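You operate a simulated robot arm through the tools that you are given. There is no shell and no other tool.

You are at the controls of a simulated robot arm. One attempt, no reset.

Task
Clamp the grey trim plate, push grey clips into both towers and stick a felt pad on its teal spot.
Fine: clamp it first; spare clips and pads stay where they are.

The check looks at the end state, three seconds after you hand in, the way a careful person would. Anything else that was tipped, shoved, dropped, spilled or broken makes it a failure.

Robot
A 7-joint arm with a two-finger gripper, fixed in place. Base frame: the origin is at the foot of the arm, x ahead of it, y to its left, z up; the work surface is at about z = 0. Readings come in mm, rad, newtons and seconds.
With the tool pointing down near the work surface it reaches from about 260 to 600 mm from the base axis. Its first joint turns from -2.496 to 2.496 rad. Payload 1.08 kg.
The tool frame sits at the grasp point between the pads (the TCP): z along the fingers, y along the line on which they close. The tips reach 16 mm beyond it. The gripper opens to 88 mm. The gripper's body begins 58 mm behind the TCP.
Orientation is told as [roll, pitch, yaw] about the base's x, y, z axes, in that order, counted from this pose: with the fingers straight down and closing along the base's y, the tool's x points along the base's -x, its y along +y and its z along -z.

Tools
- The arm moves only by the tool send_rows. Its argument "plan" is a list of rows, each a list of 3 entries, a list of its own where there are three numbers: the shift along the tool's x, y, z in units of 400 mm (1.0 is 400 mm), then the turn, a rotation vector about the tool's x, y, z in units of 120 degrees (1.0 is 120 degrees), then the finger opening in mm, from 0 to 88. In form: [[[tx, ty, tz], [ax, ay, az], grip], ...]. A call has 1 to 20 rows; each row is the pose to reach, as a shift and turn from the pose commanded when the call began, along the tool's axes at that moment. A call with a number of a shift or a turn outside -1 to 1 is refused whole. Each row takes 0.2 s and may step no farther than 50 mm and 0.15 rad from the row before; otherwise, or with a gripper value out of range, the whole call is refused. A pose out of reach is approached as far as the arm can. The call stops where the force on the tool passes 70 N (or 10 N more than at its start, if that is more) or the arm is blocked; 0.2 s more then pass. The fingers move at their own pace and stop on an object; they squeeze with about 20 N. The grip force told is the motor's: it shows also when the fingers shut on nothing. Time passes only in rows, and 0.2 s behind the last, so rows that repeat a pose let the fingers close. The reply holds the time, the measured pose of the TCP, the force on the tool along the base axes, the opening and the grip force, in the units named above and with some noise, with the torque about the TCP (base axes, N m) and any sound that the robot's microphone picked up.
- Cameras (640 x 400 px; columns grow to the right, rows downward): "scene" is fixed at [400.4, 498.1, 739.5]; the picture's right is [-0.99, -0.13, 0.00], its down [-0.10, 0.74, -0.67] and it looks along [0.09, -0.66, -0.74] (base axes); focal length 336 px, centre (320, 200). "wrist" rides on the gripper at [82, -8, -92] in the tool frame; the picture's right is [0.10, 0.99, 0.00], its down [-0.70, 0.07, -0.71] and it looks along [-0.71, 0.07, 0.71] (tool axes); focal length 256 px, centre (320, 200). There is no depth. A picture from a camera that has moved, and an enlarged one, comes with that camera's place and axes in the base frame and with its lens.
- grab_frame(camera): a new picture of that camera. No time passes.
- inspect(camera, box): a new picture of the part [left, top, right, bottom] of that camera's present view, enlarged. No time passes.
- finish_job(): hands the job in; it is judged then, once.

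Places have to be worked out from the pictures, the camera data and where the tool is seen. Open the gripper and draw the arm clear of the work before you hand the job in, unless the task says otherwise.

The tools are called after "Call:" as name(argument=value, ...) on one line, values as JSON. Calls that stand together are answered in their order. send_rows: Moves the arm, as the interface text tells. Its arguments: {"type":"object","properties":{"plan":{"type":"array","items":{"type":"array"}}},"required":["plan"]} The other tools are called the same way: grab_frame (camera) takes a picture; inspect (camera, box) takes an enlarged picture of a part of a camera's view; finish_job () hands the job in.

At the start:

```text
time: 0.0
position: [406.6, -38.5, 369.4]
ee_rot: [0.001, 0.0, 0.0]
ft_force: [0.0, -0.1, 0.4]
moment: [0.03, 0.01, 0.01]
opening: 88.1
grip_force: 0.1
```

scene: 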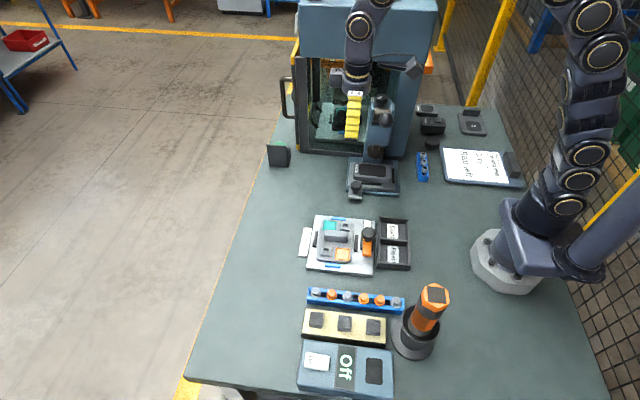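
wrist: 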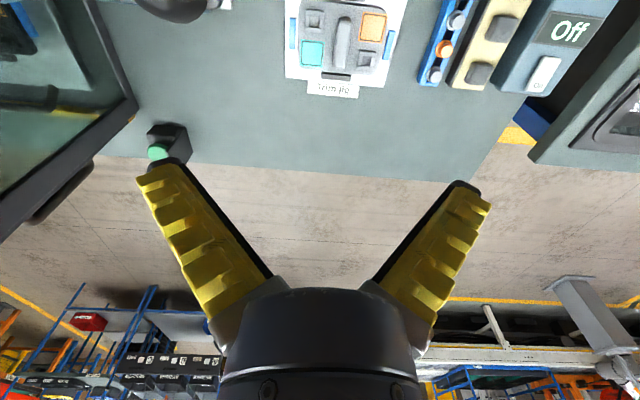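

I start by enlarging the areas of the scene that hold the fixture, the clips and the pads.

Call:
inspect(camera="scene", box=[280, 200, 440, 300])

Call:
inspect(camera="scene", box=[280, 275, 480, 400])

Call:
inspect(camera="wrist", box=[260, 0, 580, 120])

Call:
inspect(camera="scene", box=[260, 80, 540, 220])

```text
4.00 times, centred on (360, 250) of scene
camera zoom: at [400.4, 498.1, 739.5], right [-0.99, -0.13, 0.0], down [-0.1, 0.74, -0.67], along [0.09, -0.66, -0.74], focal length 1344 px, centre (160, 0)
```

zoom: 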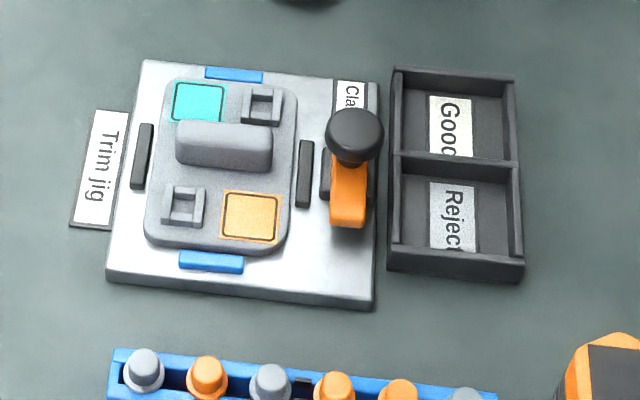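

```text
3.20 times, centred on (380, 338) of scene
camera zoom: at [400.4, 498.1, 739.5], right [-0.99, -0.13, 0.0], down [-0.1, 0.74, -0.67], along [0.09, -0.66, -0.74], focal length 1075 px, centre (128, -240)
```

zoom: 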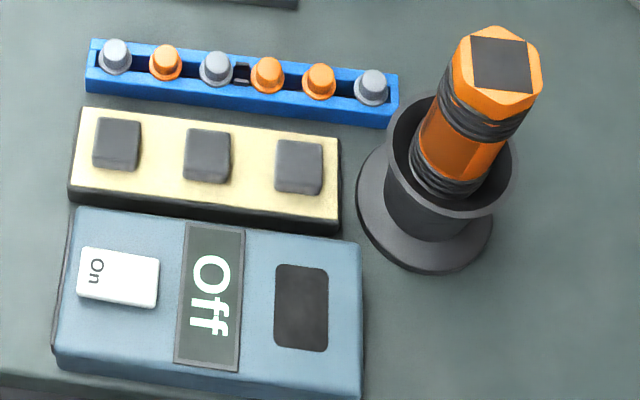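

```text
2.00 times, centred on (420, 60) of wrist
camera zoom: at [323.8, -47.2, 460.9], right [-0.1, 0.99, 0.0], down [0.7, 0.07, 0.71], along [0.71, 0.07, -0.71], focal length 512 px, centre (120, 480)
```

zoom: 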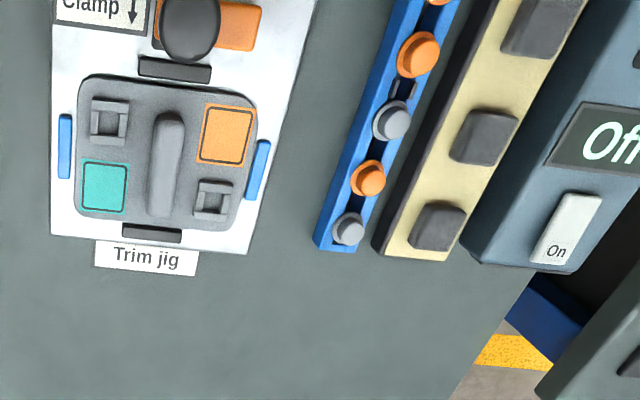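

```text
2.29 times, centred on (400, 150) of scene
camera zoom: at [400.4, 498.1, 739.5], right [-0.99, -0.13, 0.0], down [-0.1, 0.74, -0.67], along [0.09, -0.66, -0.74], focal length 768 px, centre (137, 314)
```

zoom: 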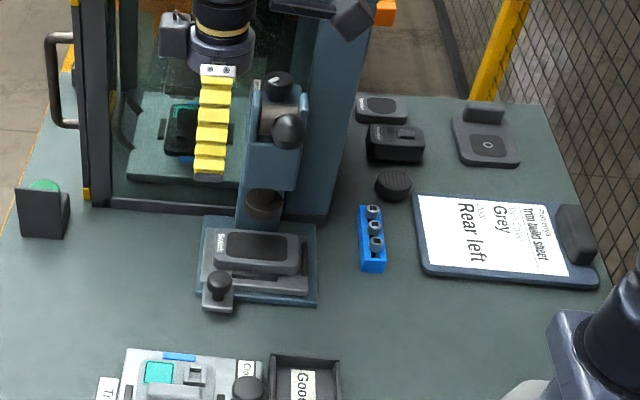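

The fixture has a grey plate, a clamp with an orange handle, and two towers. I look more closely at the clipboard's build sheet and at the gripper itself.

Call:
inspect(camera="scene", box=[435, 140, 525, 195])

Call:
inspect(camera="scene", box=[310, 60, 420, 150])

Call:
inspect(camera="scene", box=[300, 205, 380, 280])

Call:
inspect(camera="scene", box=[345, 215, 415, 280])

```text
7.11 times, centred on (480, 168) of scene
camera zoom: at [400.4, 498.1, 739.5], right [-0.99, -0.13, 0.0], down [-0.1, 0.74, -0.67], along [0.09, -0.66, -0.74], focal length 2389 px, centre (-818, 431)
```

zoom: 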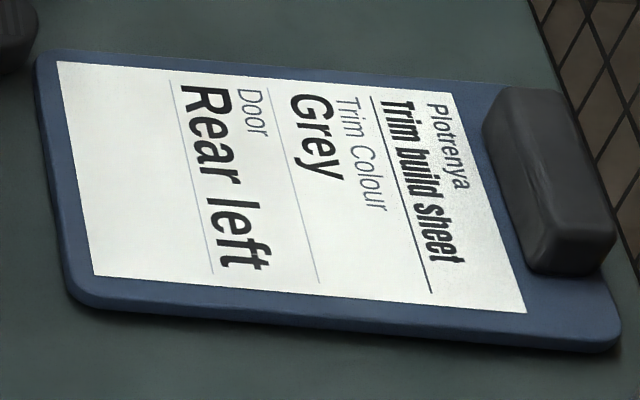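

```text
4.44 times, centred on (365, 105) of scene
camera zoom: at [400.4, 498.1, 739.5], right [-0.99, -0.13, 0.0], down [-0.1, 0.74, -0.67], along [0.09, -0.66, -0.74], focal length 1493 px, centre (120, 622)
```

zoom: 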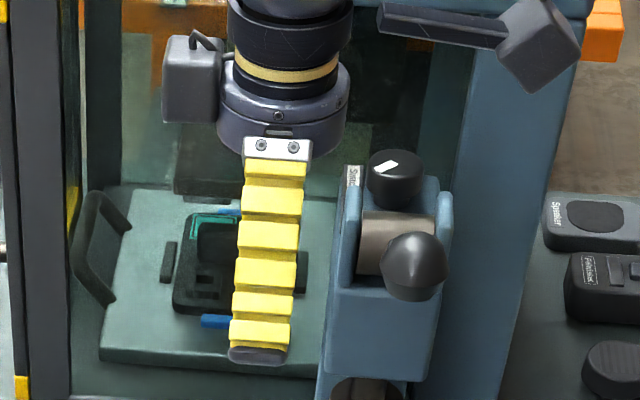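

```text
5.33 times, centred on (340, 242) of scene
camera zoom: at [400.4, 498.1, 739.5], right [-0.99, -0.13, 0.0], down [-0.1, 0.74, -0.67], along [0.09, -0.66, -0.74], focal length 1792 px, centre (213, -27)
```

zoom: 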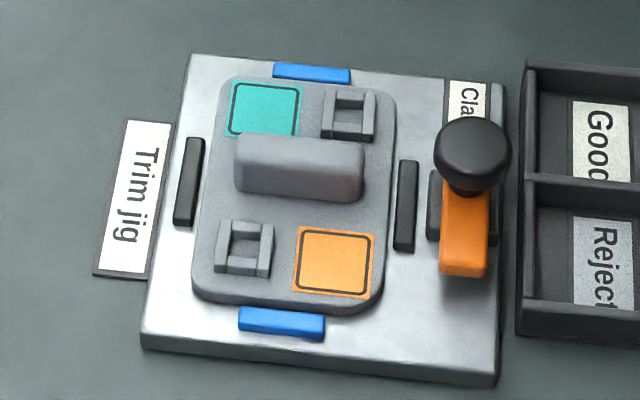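

```text
6.15 times, centred on (380, 248) of scene
camera zoom: at [400.4, 498.1, 739.5], right [-0.99, -0.13, 0.0], down [-0.1, 0.74, -0.67], along [0.09, -0.66, -0.74], focal length 2068 px, centre (-49, -92)
```

zoom: 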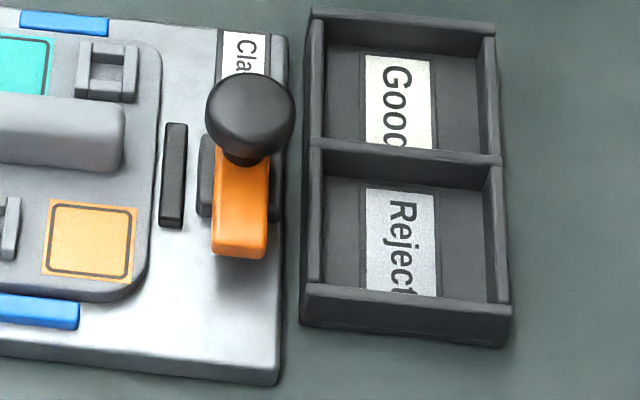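

The build sheet says grey trim, rear left, and the jig centre works out near (415, -5). I move to a nearer view at about (300, 60, 230) and half-close the fingers so I can see their geometry.

Call:
send_rows(plan=[[[0.0444, 0.041, 0.0581], [0, 0, 0], 40], [[0.0888, 0.082, 0.1162], [0, 0, 0], 40], [[0.1333, 0.123, 0.1743], [0, 0, 0], 40], [[0.1777, 0.164, 0.2323], [0, 0, 0], 40], [[0.2221, 0.205, 0.2904], [0, 0, 0], 40], [[0.2665, 0.246, 0.3485], [0, 0, 0], 40]])

Call:
grab_frame(camera="wrist")

Call:
grab_frame(camera="scene")

```text
time: 1.4
position: [301.4, 58.4, 228.8]
ee_rot: [0.0, 0.0, -0.003]
ft_force: [0.0, -0.3, -0.3]
moment: [-0.02, 0.01, 0.0]
opening: 44.7
grip_force: 3.7
```

```text
taken
camera wrist: at [217.1, 50.7, 321.0], right [-0.1, 0.99, 0.0], down [0.7, 0.07, 0.71], along [0.71, 0.07, -0.7], focal length 256 px, centre (320, 200)
```

wrist: 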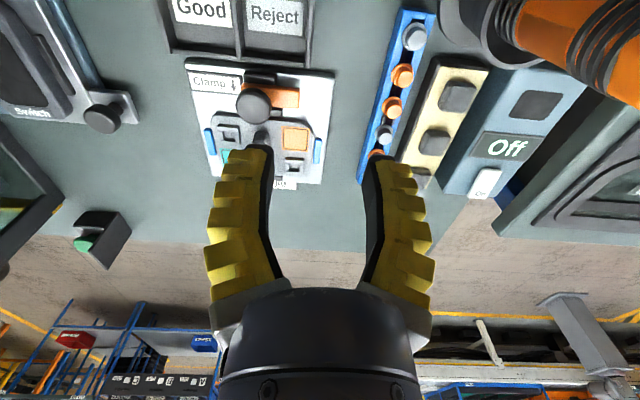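

```text
taken
```

scene: 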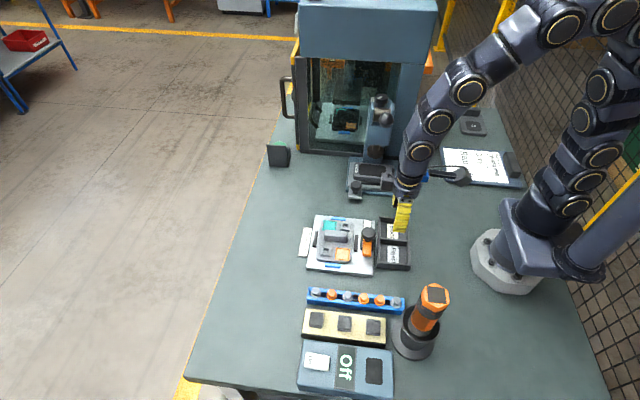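

The fingers are curved, flexible-looking ones. I enlarge the jig, the clamp and the clips in this nearer view.

Call:
inspect(camera="wrist", box=[170, 50, 350, 195])

Call:
inspect(camera="wrist", box=[230, 60, 330, 130])

Call:
inspect(camera="wrist", box=[350, 0, 510, 190])

```text
2.76 times, centred on (260, 122) of wrist
camera zoom: at [217.1, 50.7, 321.0], right [-0.1, 0.99, 0.0], down [0.7, 0.07, 0.71], along [0.71, 0.07, -0.7], focal length 706 px, centre (486, 414)
```

zoom: 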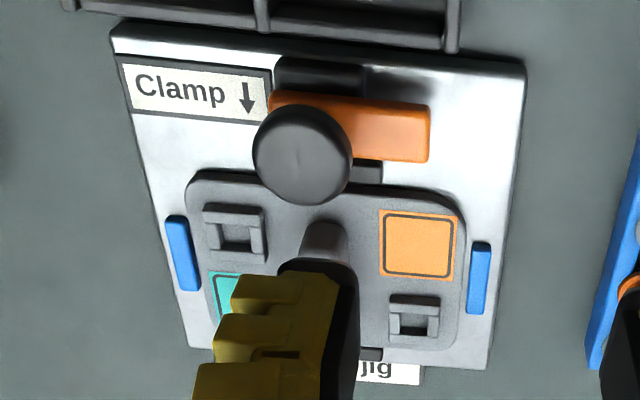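

```text
5.71 times, centred on (280, 95) of wrist
camera zoom: at [217.1, 50.7, 321.0], right [-0.1, 0.99, 0.0], down [0.7, 0.07, 0.71], along [0.71, 0.07, -0.7], focal length 1463 px, centre (549, 800)
```

zoom: 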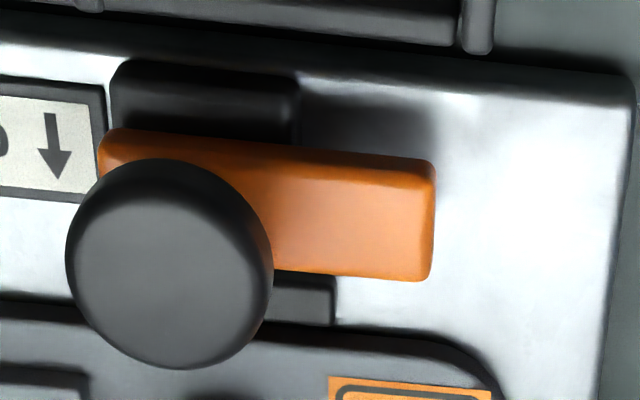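

```text
2.11 times, centred on (430, 95) of wrist
camera zoom: at [217.1, 50.7, 321.0], right [-0.1, 0.99, 0.0], down [0.7, 0.07, 0.71], along [0.71, 0.07, -0.7], focal length 539 px, centre (88, 421)
```

zoom: 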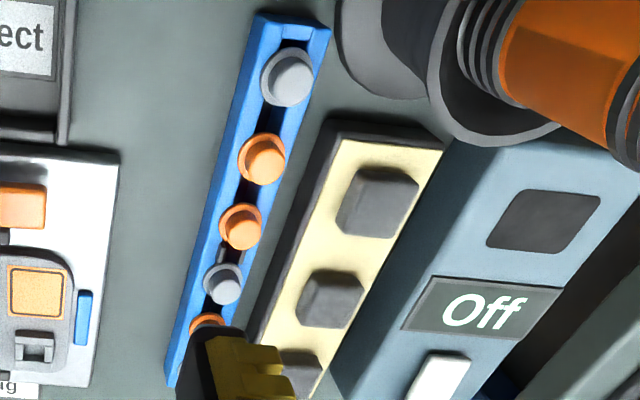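

The clamp looks like a black base at about x=350, carrying an orange bar along y with a black knob near (348, -8, 62). Its label arrow points toward the plate. To see how it moves, I turn the wrist so the camera looks from the +y side and take a closer view.

Call:
send_rows(plan=[[[-0.0101, 0.0108, 0.0143], [0, 0, 0.0625], 88], [[-0.0203, 0.0215, 0.0287], [0, 0, 0.125], 88], [[-0.0304, 0.0323, 0.043], [0, 0, 0.1875], 88], [[-0.0405, 0.043, 0.0573], [0, 0, 0.25], 88], [[-0.0506, 0.0538, 0.0717], [0, 0, 0.3125], 88], [[-0.0608, 0.0645, 0.086], [0, 0, 0.375], 88], [[-0.0709, 0.0753, 0.1003], [0, 0, 0.4375], 88], [[-0.081, 0.086, 0.1147], [0, 0, 0.5], 88], [[-0.0911, 0.0968, 0.129], [0, 0, 0.5625], 88], [[-0.1013, 0.1075, 0.1433], [0, 0, 0.625], 88], [[-0.1114, 0.1183, 0.1577], [0, 0, 0.6875], 88], [[-0.1215, 0.129, 0.172], [0, 0, 0.75], 88]])

Call:
grab_frame(camera="wrist")

Call:
grab_frame(camera="scene")

```text
time: 4.0
position: [349.4, 110.9, 160.1]
ee_rot: [0.001, 0.0, -1.575]
ft_force: [-0.2, -1.0, 0.1]
moment: [0.04, 0.03, 0.0]
opening: 88.1
grip_force: 0.1
```

```text
taken
camera wrist: at [339.5, 192.9, 252.7], right [0.99, 0.1, 0.0], down [0.07, -0.7, 0.71], along [0.07, -0.71, -0.71], focal length 256 px, centre (320, 200)
```

wrist: 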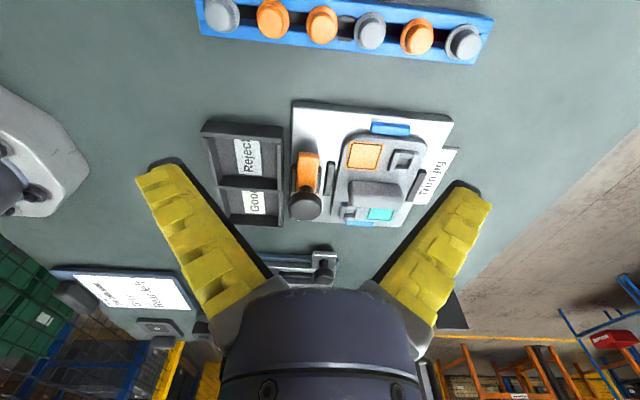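

```text
taken
```

scene: 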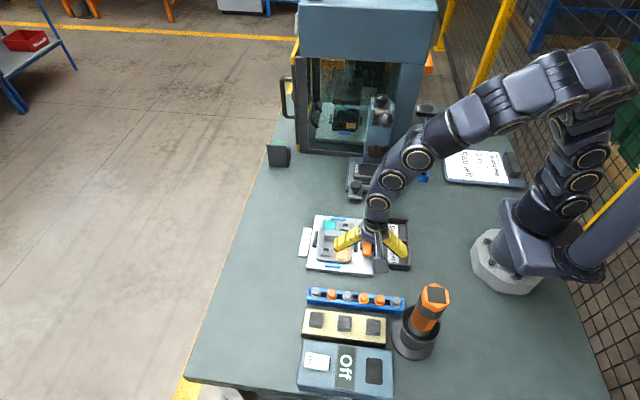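

This view shows the jig clearly between the fingers. I enlarge the clamp, the plate and the clip rail.

Call:
inspect(camera="wrist", box=[270, 90, 470, 240])

Call:
inspect(camera="wrist", box=[275, 135, 355, 235])

Call:
inspect(camera="wrist", box=[190, 0, 500, 80])

```text
2.67 times, centred on (370, 165) of wrist
camera zoom: at [339.5, 192.9, 252.7], right [0.99, 0.1, 0.0], down [0.07, -0.7, 0.71], along [0.07, -0.71, -0.71], focal length 683 px, centre (187, 293)
```

zoom: 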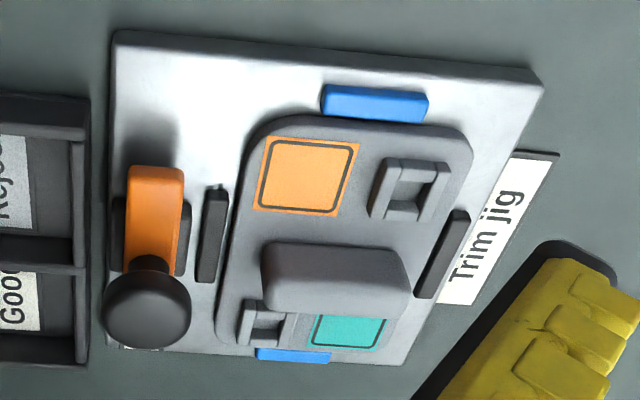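

```text
4.00 times, centred on (315, 185) of wrist
camera zoom: at [339.5, 192.9, 252.7], right [0.99, 0.1, 0.0], down [0.07, -0.7, 0.71], along [0.07, -0.71, -0.71], focal length 1024 px, centre (340, 260)
```

zoom: 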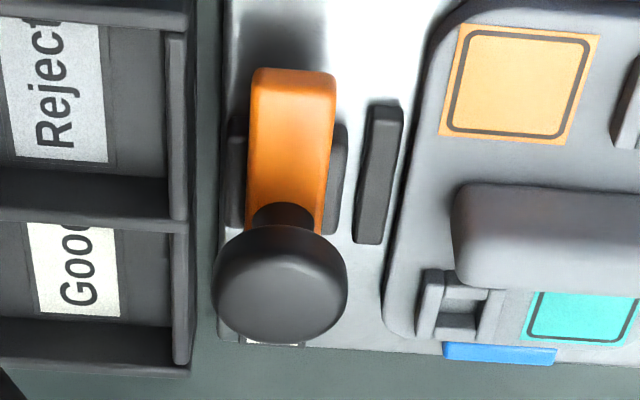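

```text
2.06 times, centred on (345, 40) of wrist
camera zoom: at [339.5, 192.9, 252.7], right [0.99, 0.1, 0.0], down [0.07, -0.7, 0.71], along [0.07, -0.71, -0.71], focal length 528 px, centre (268, 530)
```

zoom: 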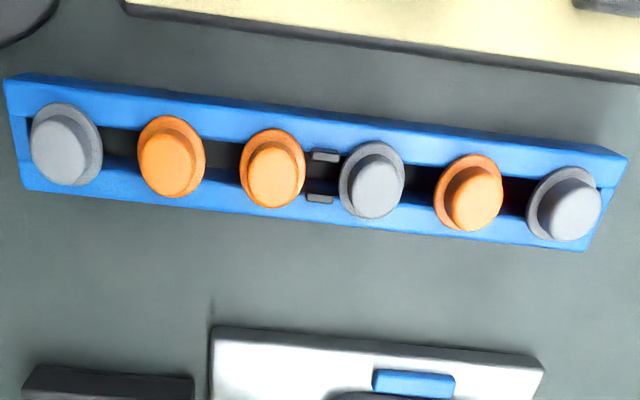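

The clamp seems to be a black block at about (345, -5) with an orange arm on top. The arm points toward +y, and the knob sits over the block. To decide between swing and press, I take a lower-angle view from the +y side with the tool tilted 25 degrees, staying above the rail and the jig.

Call:
send_rows(plan=[[[-0.0063, 0.0013, 0.0354], [0, -0.0347, 0], 88], [[-0.0125, 0.0025, 0.0708], [0, -0.0694, 0], 88], [[-0.0188, 0.0038, 0.1063], [0, -0.1042, 0], 88], [[-0.025, 0.005, 0.1417], [0, -0.1389, 0], 88], [[-0.0313, 0.0063, 0.1771], [0, -0.1736, 0], 88], [[-0.0375, 0.0075, 0.2125], [0, -0.2083, 0], 88]])

Call:
grab_frame(camera="wrist")

Call:
inspect(camera="wrist", box=[250, 100, 400, 230])

```text
time: 5.4
position: [352.1, 95.7, 74.5]
ee_rot: [-0.001, -0.438, -1.574]
ft_force: [0.1, 0.8, -0.1]
moment: [0.0, 0.01, 0.0]
opening: 87.8
grip_force: 0.0
```

```text
taken
camera wrist: at [341.9, 209.3, 124.6], right [0.99, 0.09, -0.04], down [0.07, -0.33, 0.94], along [0.07, -0.94, -0.34], focal length 256 px, centre (320, 200)
```

wrist: 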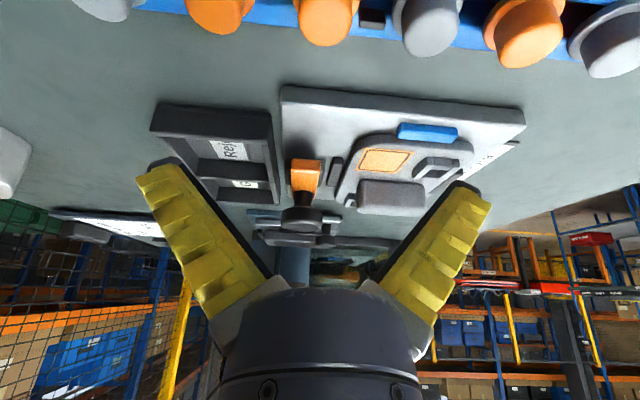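

```text
3.08 times, centred on (325, 165) of wrist
camera zoom: at [341.9, 209.3, 124.6], right [0.99, 0.09, -0.04], down [0.07, -0.33, 0.94], along [0.07, -0.94, -0.34], focal length 788 px, centre (305, 308)
```

zoom: 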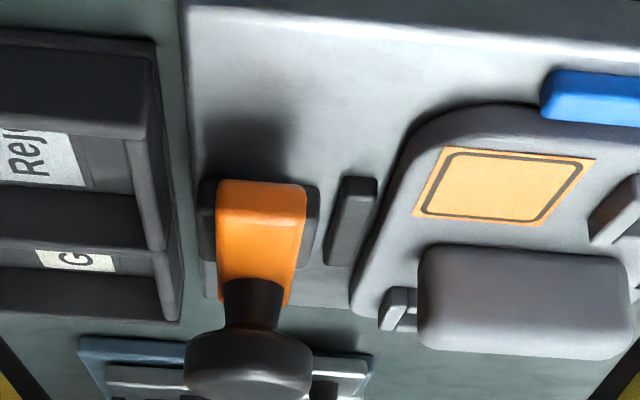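

The low view shows the arm held above the jig plate, with its free end overhanging. I enlarge it further.

Call:
inspect(camera="wrist", box=[280, 145, 350, 245])

Call:
inspect(camera="wrist", box=[330, 110, 500, 225])

Call:
inspect(camera="wrist", box=[60, 0, 640, 100])

```text
4.00 times, centred on (315, 195) of wrist
camera zoom: at [341.9, 209.3, 124.6], right [0.99, 0.09, -0.04], down [0.07, -0.33, 0.94], along [0.07, -0.94, -0.34], focal length 1024 px, centre (340, 220)
```

zoom: 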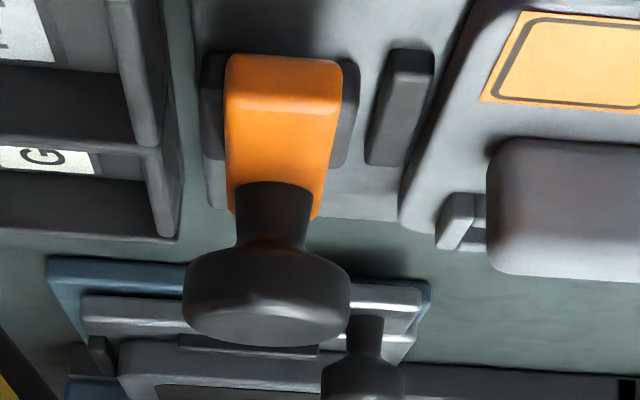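

```text
3.48 times, centred on (415, 168) of wrist
camera zoom: at [341.9, 209.3, 124.6], right [0.99, 0.09, -0.04], down [0.07, -0.33, 0.94], along [0.07, -0.94, -0.34], focal length 890 px, centre (-10, 313)
```

zoom: 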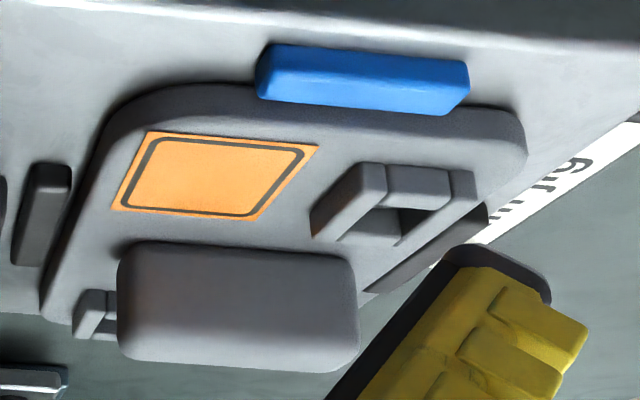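

```text
1.10 times, centred on (350, 50) of wrist
camera zoom: at [341.9, 209.3, 124.6], right [0.99, 0.09, -0.04], down [0.07, -0.33, 0.94], along [0.07, -0.94, -0.34], focal length 282 px, centre (287, 366)
```

zoom: 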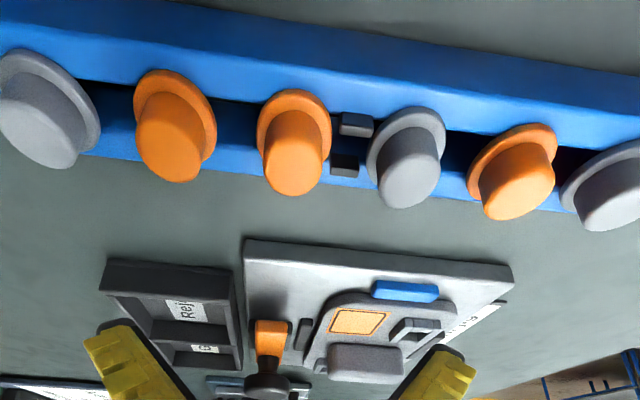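

The arm rests on the black block and its free end overhangs at about y=43, z 31 to 42. The label arrow points across the plate, so I take it for a swing arm pivoting near (345, -5). I straighten the tool, close the fingers and place them above the -x side of the arm's free end.

Call:
send_rows(plan=[[[-0.0079, 0, -0.017], [0, 0.0521, 0], 60], [[-0.0159, 0, -0.034], [0, 0.1042, 0], 40], [[-0.0238, 0, -0.051], [0, 0.1562, 0], 0], [[-0.0317, 0, -0.068], [0, 0.2083, 0], 0], [[-0.0778, -0.0292, -0.0465], [0, 0.2083, 0], 0], [[-0.1238, -0.0583, -0.025], [0, 0.2083, 0], 0], [[-0.1699, -0.0875, -0.0035], [0, 0.2083, 0], 0]])

Call:
grab_frame(camera="wrist")

Call:
grab_frame(camera="scene")

```text
time: 7.0
position: [318.5, 34.6, 105.2]
ee_rot: [0.0, 0.001, -1.568]
ft_force: [0.0, -0.4, -0.3]
moment: [-0.02, 0.01, 0.02]
opening: 0.1
grip_force: 19.5
```

```text
taken
camera wrist: at [307.9, 117.4, 197.1], right [0.99, 0.1, 0.0], down [0.07, -0.7, 0.71], along [0.07, -0.7, -0.71], focal length 256 px, centre (320, 200)
```

wrist: 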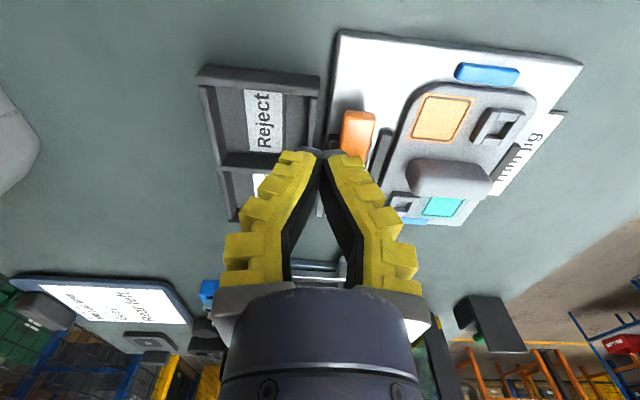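

```text
taken
```

scene: 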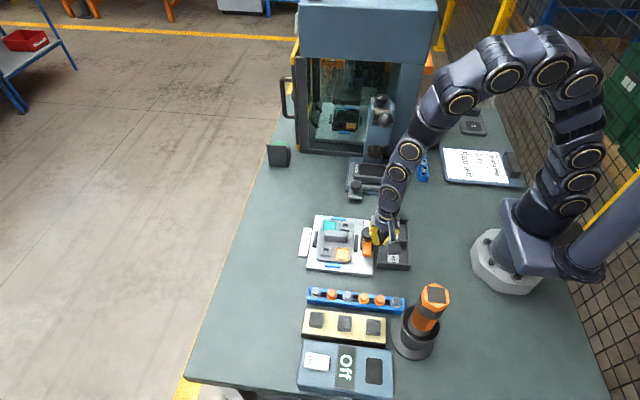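

The closed tips point straight down beside the arm. I enlarge this view to fix the heights and gaps before lowering.

Call:
inspect(camera="wrist", box=[290, 90, 410, 190])

Call:
inspect(camera="scene", box=[340, 190, 430, 280])

Call:
inspect(camera="wrist", box=[320, 20, 600, 240])

```text
4.00 times, centred on (350, 140) of wrist
camera zoom: at [307.9, 117.4, 197.1], right [0.99, 0.1, 0.0], down [0.07, -0.7, 0.71], along [0.07, -0.7, -0.71], focal length 1024 px, centre (200, 440)
```

zoom: 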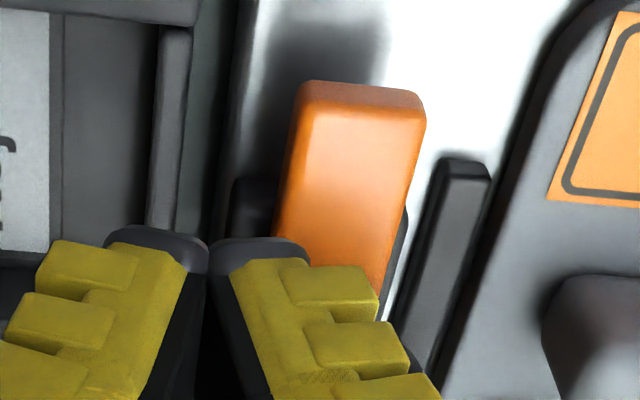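

```text
4.44 times, centred on (385, 235) of scene
camera zoom: at [400.4, 498.1, 739.5], right [-0.99, -0.13, 0.0], down [-0.1, 0.74, -0.67], along [0.09, -0.66, -0.74], focal length 1493 px, centre (31, 44)
```

zoom: 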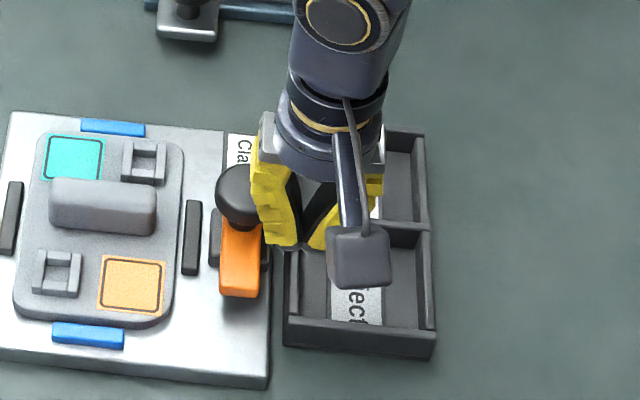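

```text
1.82 times, centred on (460, 130) of wrist
camera zoom: at [307.9, 117.4, 197.1], right [0.99, 0.1, 0.0], down [0.07, -0.7, 0.71], along [0.07, -0.7, -0.71], focal length 465 px, centre (66, 327)
```

zoom: 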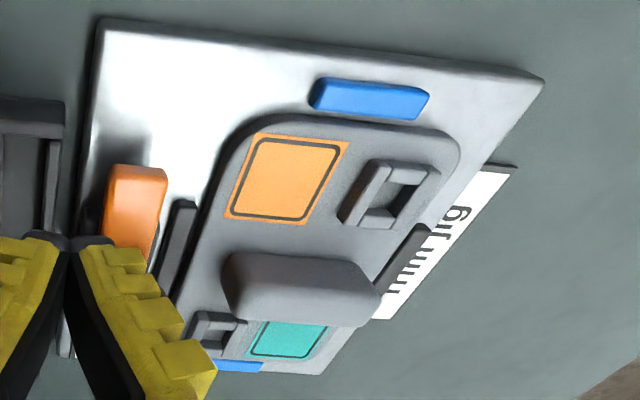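

The arm works out at x 332 to 353, top z about 40, end y about 39. I shift 6 mm away from it and lower the closed tips to z≈31, which clears the bin wall.

Call:
send_rows(plan=[[[0, -0.015, 0], [0, 0, 0], 0], [[0, -0.015, 0.05], [0, 0, 0], 0], [[0, -0.015, 0.1], [0, 0, 0], 0], [[0, -0.015, 0.145], [0, 0, 0], 0]])

Call:
grab_frame(camera="wrist")

Call:
inspect(camera="scene", box=[330, 190, 430, 280])

```text
time: 8.0
position: [310.4, 35.3, 47.6]
ee_rot: [0.0, 0.001, -1.571]
ft_force: [-0.1, 0.3, -0.4]
moment: [0.03, 0.02, -0.02]
opening: 0.0
grip_force: 19.8
```

```text
taken
camera wrist: at [300.8, 117.2, 139.9], right [0.99, 0.1, 0.0], down [0.07, -0.7, 0.71], along [0.07, -0.71, -0.7], focal length 256 px, centre (320, 200)
```

wrist: 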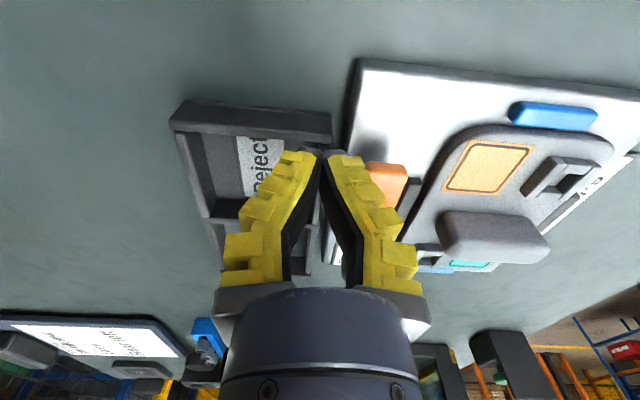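

```text
4.44 times, centred on (380, 235) of scene
camera zoom: at [400.4, 498.1, 739.5], right [-0.99, -0.13, 0.0], down [-0.1, 0.74, -0.67], along [0.09, -0.66, -0.74], focal length 1493 px, centre (53, 44)
```

zoom: 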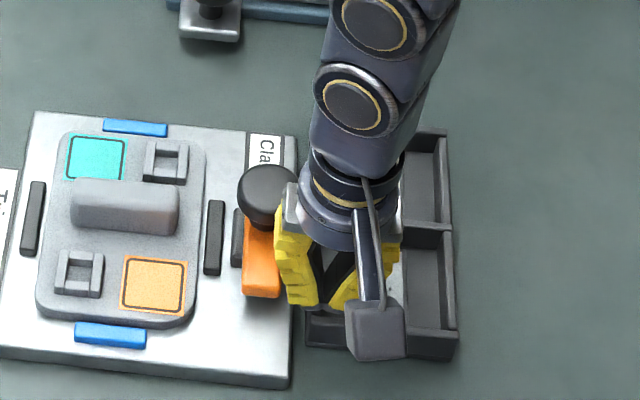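

No contact so far, and the tips sit beside the arm at its height. I push gently toward +x by about 14 mm and read the force.

Call:
send_rows(plan=[[[0, 0.01, 0], [0, 0, 0], 0], [[0, 0.018, 0], [0, 0, 0], 0], [[0, 0.024, 0], [0, 0, 0], 0], [[0, 0.03, 0], [0, 0, 0], 0], [[0, 0.036, 0], [0, 0, 0], 0]])

Call:
inspect(camera="scene", box=[330, 190, 430, 280])

Call:
inspect(camera="wrist", box=[280, 90, 480, 240])

```text
time: 9.2
position: [324.9, 35.6, 46.6]
ee_rot: [0.0, 0.0, -1.571]
ft_force: [-1.6, 3.0, 1.5]
moment: [-0.01, -0.03, 0.04]
opening: 0.2
grip_force: 20.3
```

```text
4.44 times, centred on (380, 235) of scene
camera zoom: at [400.4, 498.1, 739.5], right [-0.99, -0.13, 0.0], down [-0.1, 0.74, -0.67], along [0.09, -0.66, -0.74], focal length 1493 px, centre (53, 44)
```

zoom: 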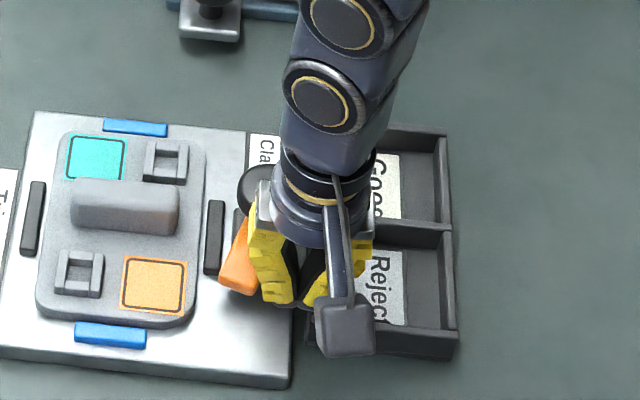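

```text
2.67 times, centred on (380, 165) of wrist
camera zoom: at [314.7, 117.1, 139.6], right [0.99, 0.1, 0.0], down [0.07, -0.7, 0.71], along [0.07, -0.71, -0.7], focal length 683 px, centre (160, 293)
```

zoom: 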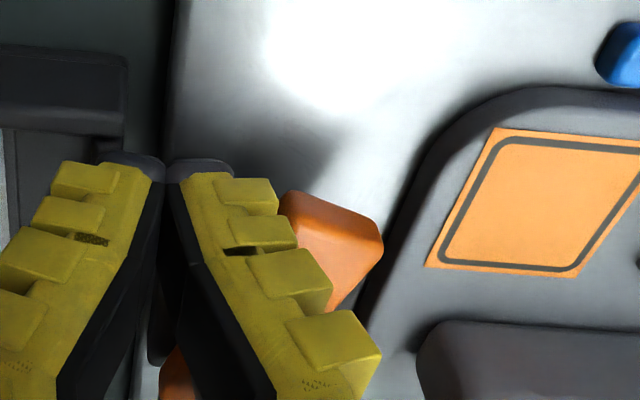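

The arm swings freely with only about 3 N, so it is a swing clamp. I keep pushing along +x to about x=350.

Call:
send_rows(plan=[[[0, 0.01, 0], [0, 0, 0], 0], [[0, 0.02, 0], [0, 0, 0], 0], [[0, 0.03, 0], [0, 0, 0], 0], [[0, 0.04, 0], [0, 0, 0], 0], [[0, 0.05, 0], [0, 0, 0], 0], [[0, 0.0625, 0], [0, 0, 0], 0]])

Call:
inspect(camera="scene", box=[330, 190, 430, 280])

Call:
grab_frame(camera="wrist")

```text
time: 10.6
position: [350.8, 33.2, 47.8]
ee_rot: [0.001, 0.0, -1.571]
ft_force: [-0.4, 0.3, -0.4]
moment: [0.05, -0.04, -0.01]
opening: 0.1
grip_force: 19.8
```

```text
4.44 times, centred on (380, 235) of scene
camera zoom: at [400.4, 498.1, 739.5], right [-0.99, -0.13, 0.0], down [-0.1, 0.74, -0.67], along [0.09, -0.66, -0.74], focal length 1493 px, centre (53, 44)
```

zoom: 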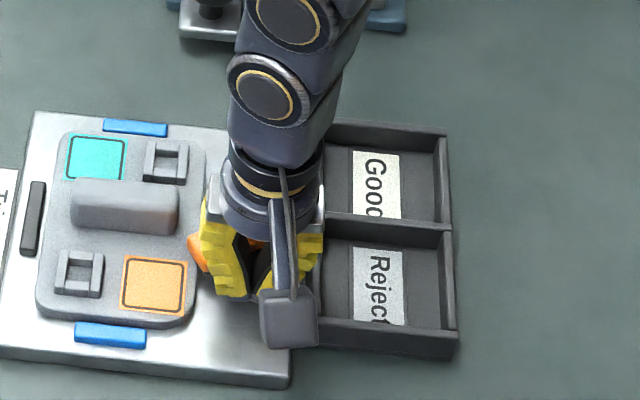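

```text
taken
camera wrist: at [340.2, 116.3, 139.8], right [0.99, 0.1, 0.0], down [0.07, -0.7, 0.71], along [0.07, -0.71, -0.7], focal length 256 px, centre (320, 200)
```

wrist: 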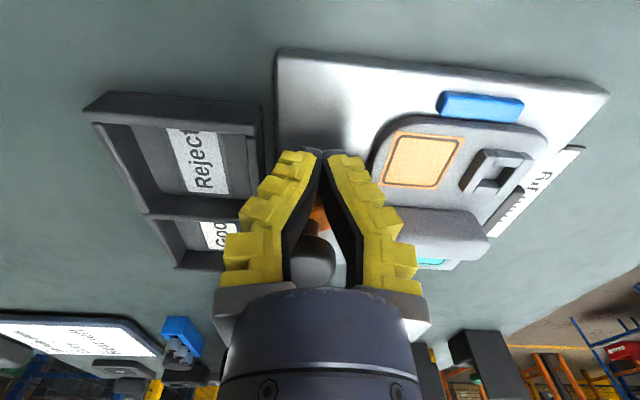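

The arm has swung most of the way. I rise straight up above the knob height, turn the tool back to yaw 0 and look at how far the arm has come.

Call:
send_rows(plan=[[[0, 0, -0.08], [0, 0, 0], 0], [[0, 0, -0.16], [0, 0, 0], 0], [[0.003, 0.007, -0.17], [0, 0, -0.0625], 0], [[0.006, 0.014, -0.18], [0, 0, -0.125], 0], [[0.01, 0.021, -0.19], [0, 0, -0.1875], 0], [[0.013, 0.028, -0.2], [0, 0, -0.25], 0], [[0.016, 0.035, -0.2], [0, 0, -0.3125], 0], [[0.02, 0.042, -0.2], [0, 0, -0.375], 0], [[0.023, 0.049, -0.2], [0, 0, -0.4375], 0], [[0.026, 0.056, -0.2], [0, 0, -0.5], 0], [[0.03, 0.063, -0.2], [0, 0, -0.5625], 0], [[0.033, 0.07, -0.2], [0, 0, -0.625], 0], [[0.036, 0.077, -0.2], [0, 0, -0.6875], 0], [[0.04, 0.085, -0.2], [0, 0, -0.75], 0]])

Call:
grab_frame(camera="wrist")

Call:
inspect(camera="scene", box=[300, 205, 390, 280])

```text
time: 13.6
position: [385.3, 50.7, 128.1]
ee_rot: [-0.001, 0.0, 0.001]
ft_force: [-0.3, -0.2, -0.3]
moment: [0.01, -0.02, -0.02]
opening: 0.0
grip_force: 19.8
```

```text
taken
camera wrist: at [301.7, 42.3, 219.6], right [-0.11, 0.99, 0.0], down [0.7, 0.07, 0.71], along [0.71, 0.07, -0.7], focal length 256 px, centre (320, 200)
```

wrist: 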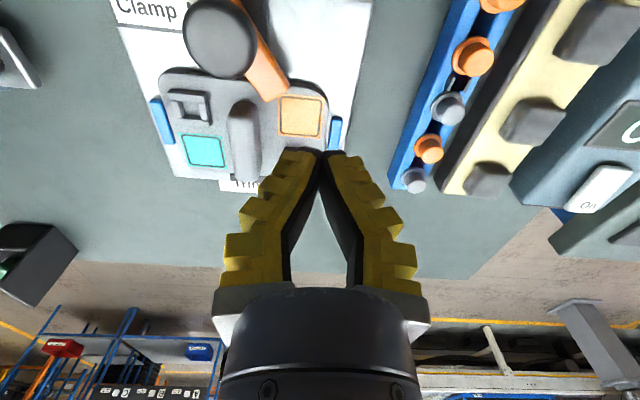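

```text
5.33 times, centred on (345, 242) of scene
camera zoom: at [400.4, 498.1, 739.5], right [-0.99, -0.13, 0.0], down [-0.1, 0.74, -0.67], along [0.09, -0.66, -0.74], focal length 1792 px, centre (187, -27)
```

zoom: 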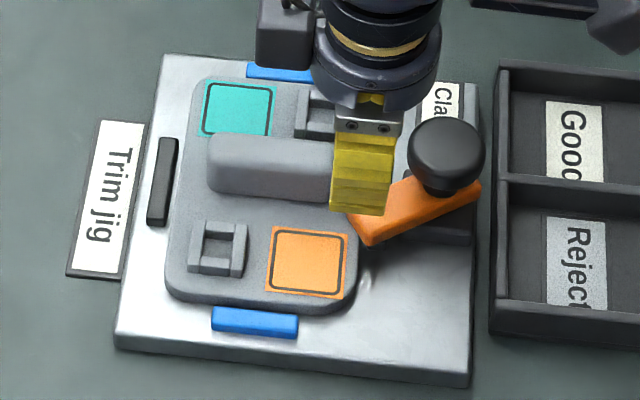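

The arm now points about 35 degrees away from straight across the plate. I enlarge to check the room between its tip and the plate's handle before the final push.

Call:
inspect(camera="wrist", box=[110, 0, 370, 195])

Call:
inspect(camera="wrist", box=[180, 20, 320, 130])

```text
2.05 times, centred on (240, 98) of wrist
camera zoom: at [301.7, 42.3, 219.6], right [-0.11, 0.99, 0.0], down [0.7, 0.07, 0.71], along [0.71, 0.07, -0.7], focal length 525 px, centre (484, 410)
```

zoom: 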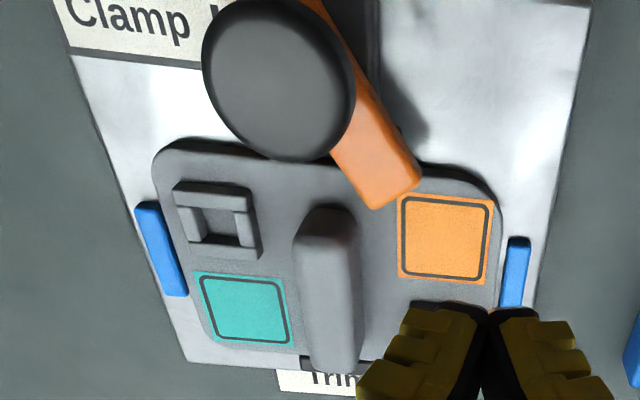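

```text
3.64 times, centred on (250, 75) of wrist
camera zoom: at [301.7, 42.3, 219.6], right [-0.11, 0.99, 0.0], down [0.7, 0.07, 0.71], along [0.71, 0.07, -0.7], focal length 931 px, centre (574, 654)
```

zoom: 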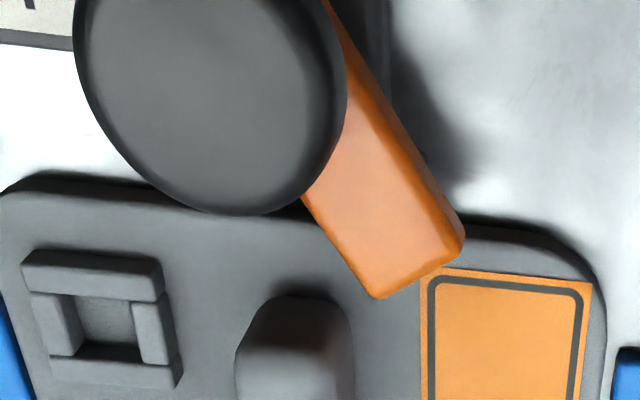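

The arm's tip reaches about 45 mm from the pivot and the handle starts near x=396, so a full swing to straight across leaves about 8 mm. I lower the closed tips at (384, 50) to z≈31 on the outer side of the arm.

Call:
send_rows(plan=[[[0, 0, 0.07], [0, 0, 0], 0], [[0, 0, 0.14], [0, 0, 0], 0], [[0, 0, 0.2], [0, 0, 0], 0], [[0, -0.0125, 0.2], [0, 0, 0], 0], [[0, -0.025, 0.2], [0, 0, 0], 0], [[0, -0.0375, 0.2], [0, 0, 0], 0], [[0, -0.05, 0.2], [0, 0, 0], 0]])

Call:
grab_frame(camera="wrist")

Call:
inspect(camera="scene", box=[300, 205, 390, 280])

```text
time: 15.2
position: [383.9, 31.0, 48.6]
ee_rot: [-0.001, 0.001, 0.0]
ft_force: [1.1, 2.1, -0.2]
moment: [0.02, -0.04, 0.03]
opening: 0.2
grip_force: 19.4
```

```text
taken
camera wrist: at [301.3, 23.6, 140.3], right [-0.1, 0.99, 0.0], down [0.7, 0.07, 0.71], along [0.7, 0.07, -0.71], focal length 256 px, centre (320, 200)
```

wrist: 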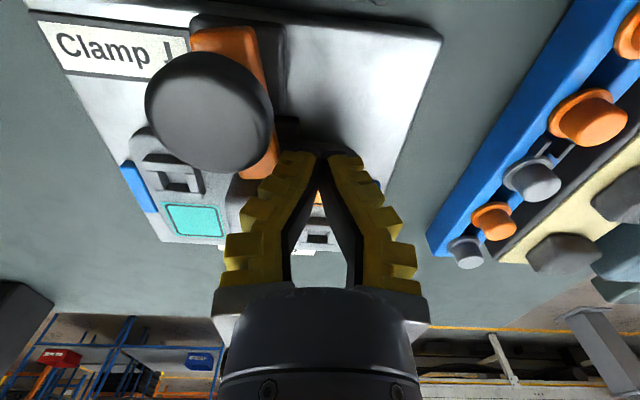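

```text
5.33 times, centred on (345, 242) of scene
camera zoom: at [400.4, 498.1, 739.5], right [-0.99, -0.13, 0.0], down [-0.1, 0.74, -0.67], along [0.09, -0.66, -0.74], focal length 1792 px, centre (187, -27)
```

zoom: 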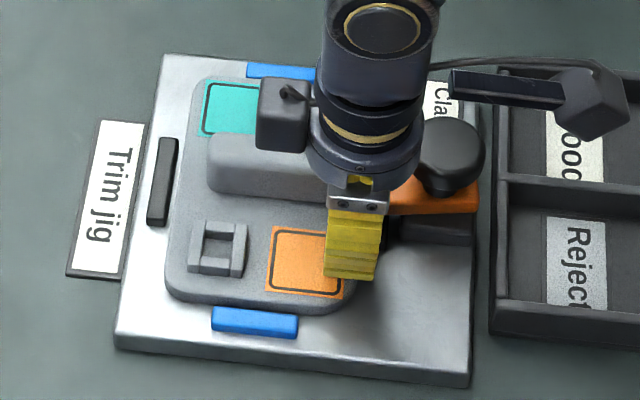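

The arm follows with about 2 N. I continue the push along -y in small steps until it lies straight across or meets its stop.

Call:
send_rows(plan=[[[0, -0.0075, 0], [0, 0, 0], 0], [[0, -0.015, 0], [0, 0, 0], 0], [[0, -0.0225, 0], [0, 0, 0], 0], [[0, -0.03, 0], [0, 0, 0], 0], [[0, -0.035, 0], [0, 0, 0], 0]])

Call:
grab_frame(camera="wrist")

Call:
inspect(camera="scene", box=[300, 205, 390, 280])

```text
time: 16.4
position: [384.3, 21.8, 47.6]
ee_rot: [0.004, 0.001, 0.001]
ft_force: [-2.8, 69.7, 3.5]
moment: [0.34, 0.09, -0.7]
opening: 0.0
grip_force: 20.2
```

```text
taken
camera wrist: at [300.7, 12.5, 140.1], right [-0.1, 0.99, 0.0], down [0.7, 0.07, 0.71], along [0.71, 0.08, -0.7], focal length 256 px, centre (320, 200)
```

wrist: 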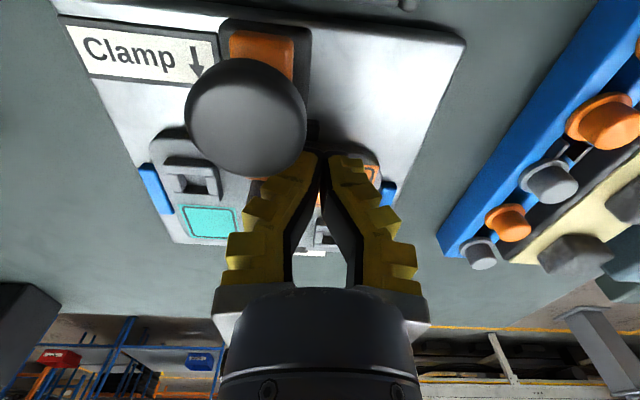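

```text
5.33 times, centred on (345, 242) of scene
camera zoom: at [400.4, 498.1, 739.5], right [-0.99, -0.13, 0.0], down [-0.1, 0.74, -0.67], along [0.09, -0.66, -0.74], focal length 1792 px, centre (187, -27)
```

zoom: 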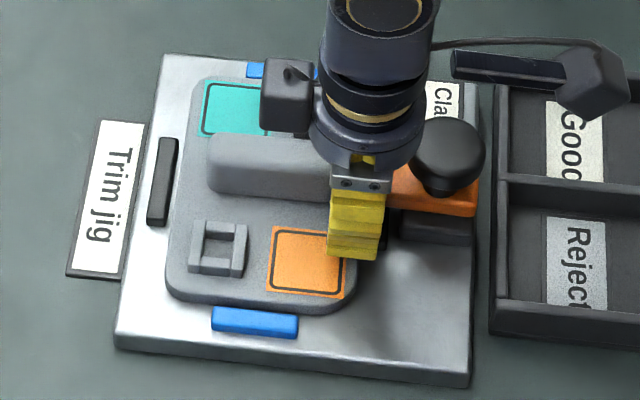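

The force reached 70 N, so the arm has met its end stop. I back off, rise clear and check the clamp.

Call:
send_rows(plan=[[[0, 0.03, 0], [0, 0, 0], 0], [[0, 0.06, 0], [0, 0, 0], 0], [[0.02, 0.06, -0.1], [0, 0, 0], 0], [[0.05, 0.06, -0.2], [0, 0, 0], 0], [[0.1, 0.06, -0.26], [0, 0, 0], 0], [[0.15, 0.06, -0.28], [0, 0, 0], 0]])

Call:
grab_frame(camera="wrist")

Call:
inspect(camera="scene", box=[300, 205, 390, 280])

```text
time: 17.8
position: [323.7, 41.4, 161.8]
ee_rot: [0.001, 0.001, 0.001]
ft_force: [-0.1, -0.6, 0.5]
moment: [0.0, 0.0, 0.0]
opening: 0.2
grip_force: 19.4
```

```text
taken
camera wrist: at [240.0, 32.1, 253.6], right [-0.1, 0.99, 0.0], down [0.7, 0.07, 0.71], along [0.7, 0.07, -0.71], focal length 256 px, centre (320, 200)
```

wrist: 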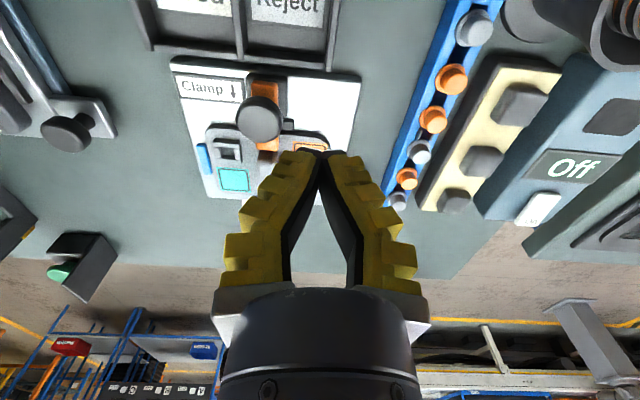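

```text
5.33 times, centred on (345, 242) of scene
camera zoom: at [400.4, 498.1, 739.5], right [-0.99, -0.13, 0.0], down [-0.1, 0.74, -0.67], along [0.09, -0.66, -0.74], focal length 1792 px, centre (187, -27)
```

zoom: 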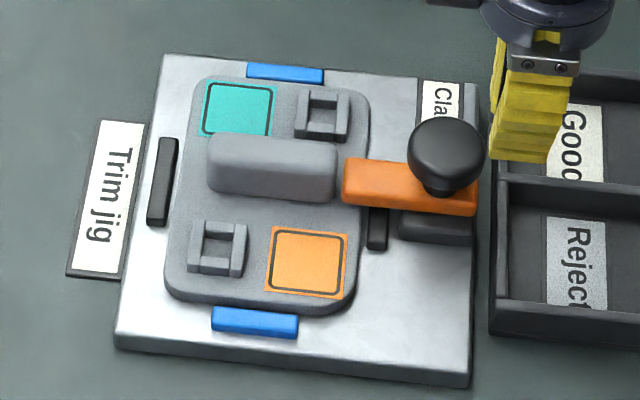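

The clamp arm now lies straight across over the plate's edge, parallel to the jig. Next I move above the clip rail with the fingers open to locate the clips and pads.

Call:
send_rows(plan=[[[-0.03, 0.066, 0.01], [0, 0, 0], 40], [[-0.06, 0.132, 0.02], [0, 0, 0], 70], [[-0.09, 0.1975, 0.03], [0, 0, 0], 88], [[-0.09, 0.1975, 0.03], [0, 0, 0], 88]])

Call:
grab_frame(camera="wrist")

Call:
inspect(camera="wrist", box=[300, 20, 460, 220])

Call:
inspect(camera="scene", box=[300, 280, 420, 350])

```text
time: 18.8
position: [359.4, 121.4, 147.6]
ee_rot: [0.0, 0.0, 0.0]
ft_force: [-0.5, 0.5, -0.5]
moment: [-0.02, 0.0, 0.0]
opening: 88.0
grip_force: 0.0
```

```text
taken
camera wrist: at [276.1, 112.4, 240.0], right [-0.1, 0.99, 0.0], down [0.7, 0.07, 0.71], along [0.71, 0.07, -0.7], focal length 256 px, centre (320, 200)
```

wrist: 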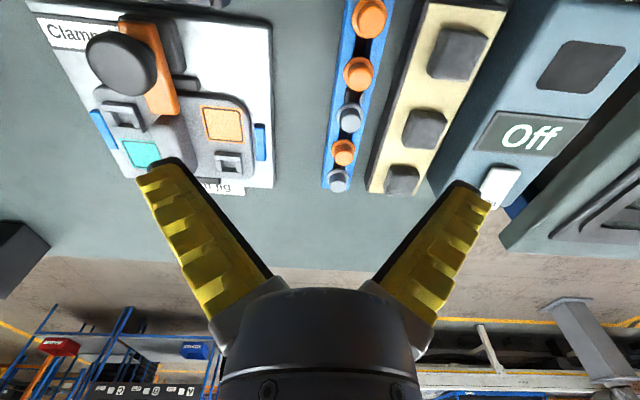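

```text
2.00 times, centred on (380, 120) of wrist
camera zoom: at [276.1, 112.4, 240.0], right [-0.1, 0.99, 0.0], down [0.7, 0.07, 0.71], along [0.71, 0.07, -0.7], focal length 512 px, centre (200, 360)
```

zoom: 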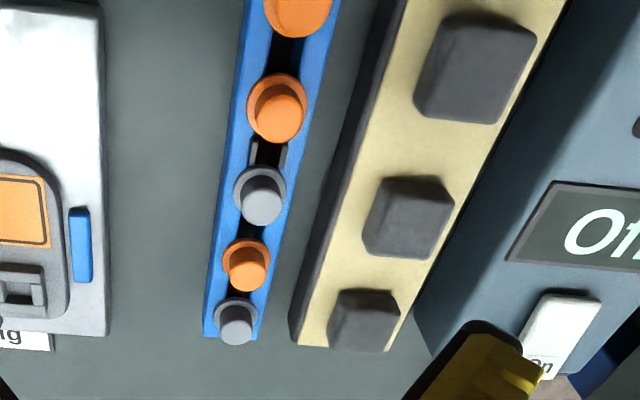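

```text
5.33 times, centred on (360, 315) of scene
camera zoom: at [400.4, 498.1, 739.5], right [-0.99, -0.13, 0.0], down [-0.1, 0.74, -0.67], along [0.09, -0.66, -0.74], focal length 1792 px, centre (107, -413)
```

zoom: 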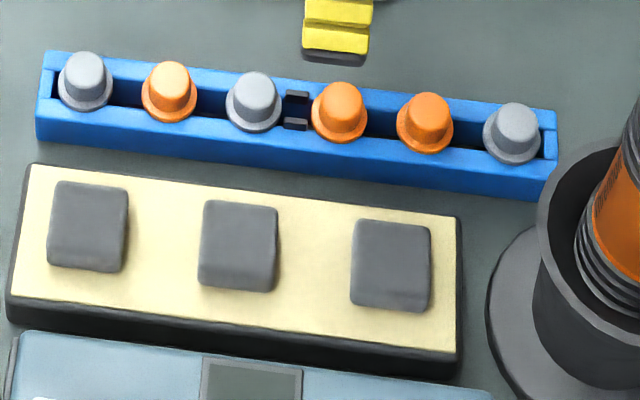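

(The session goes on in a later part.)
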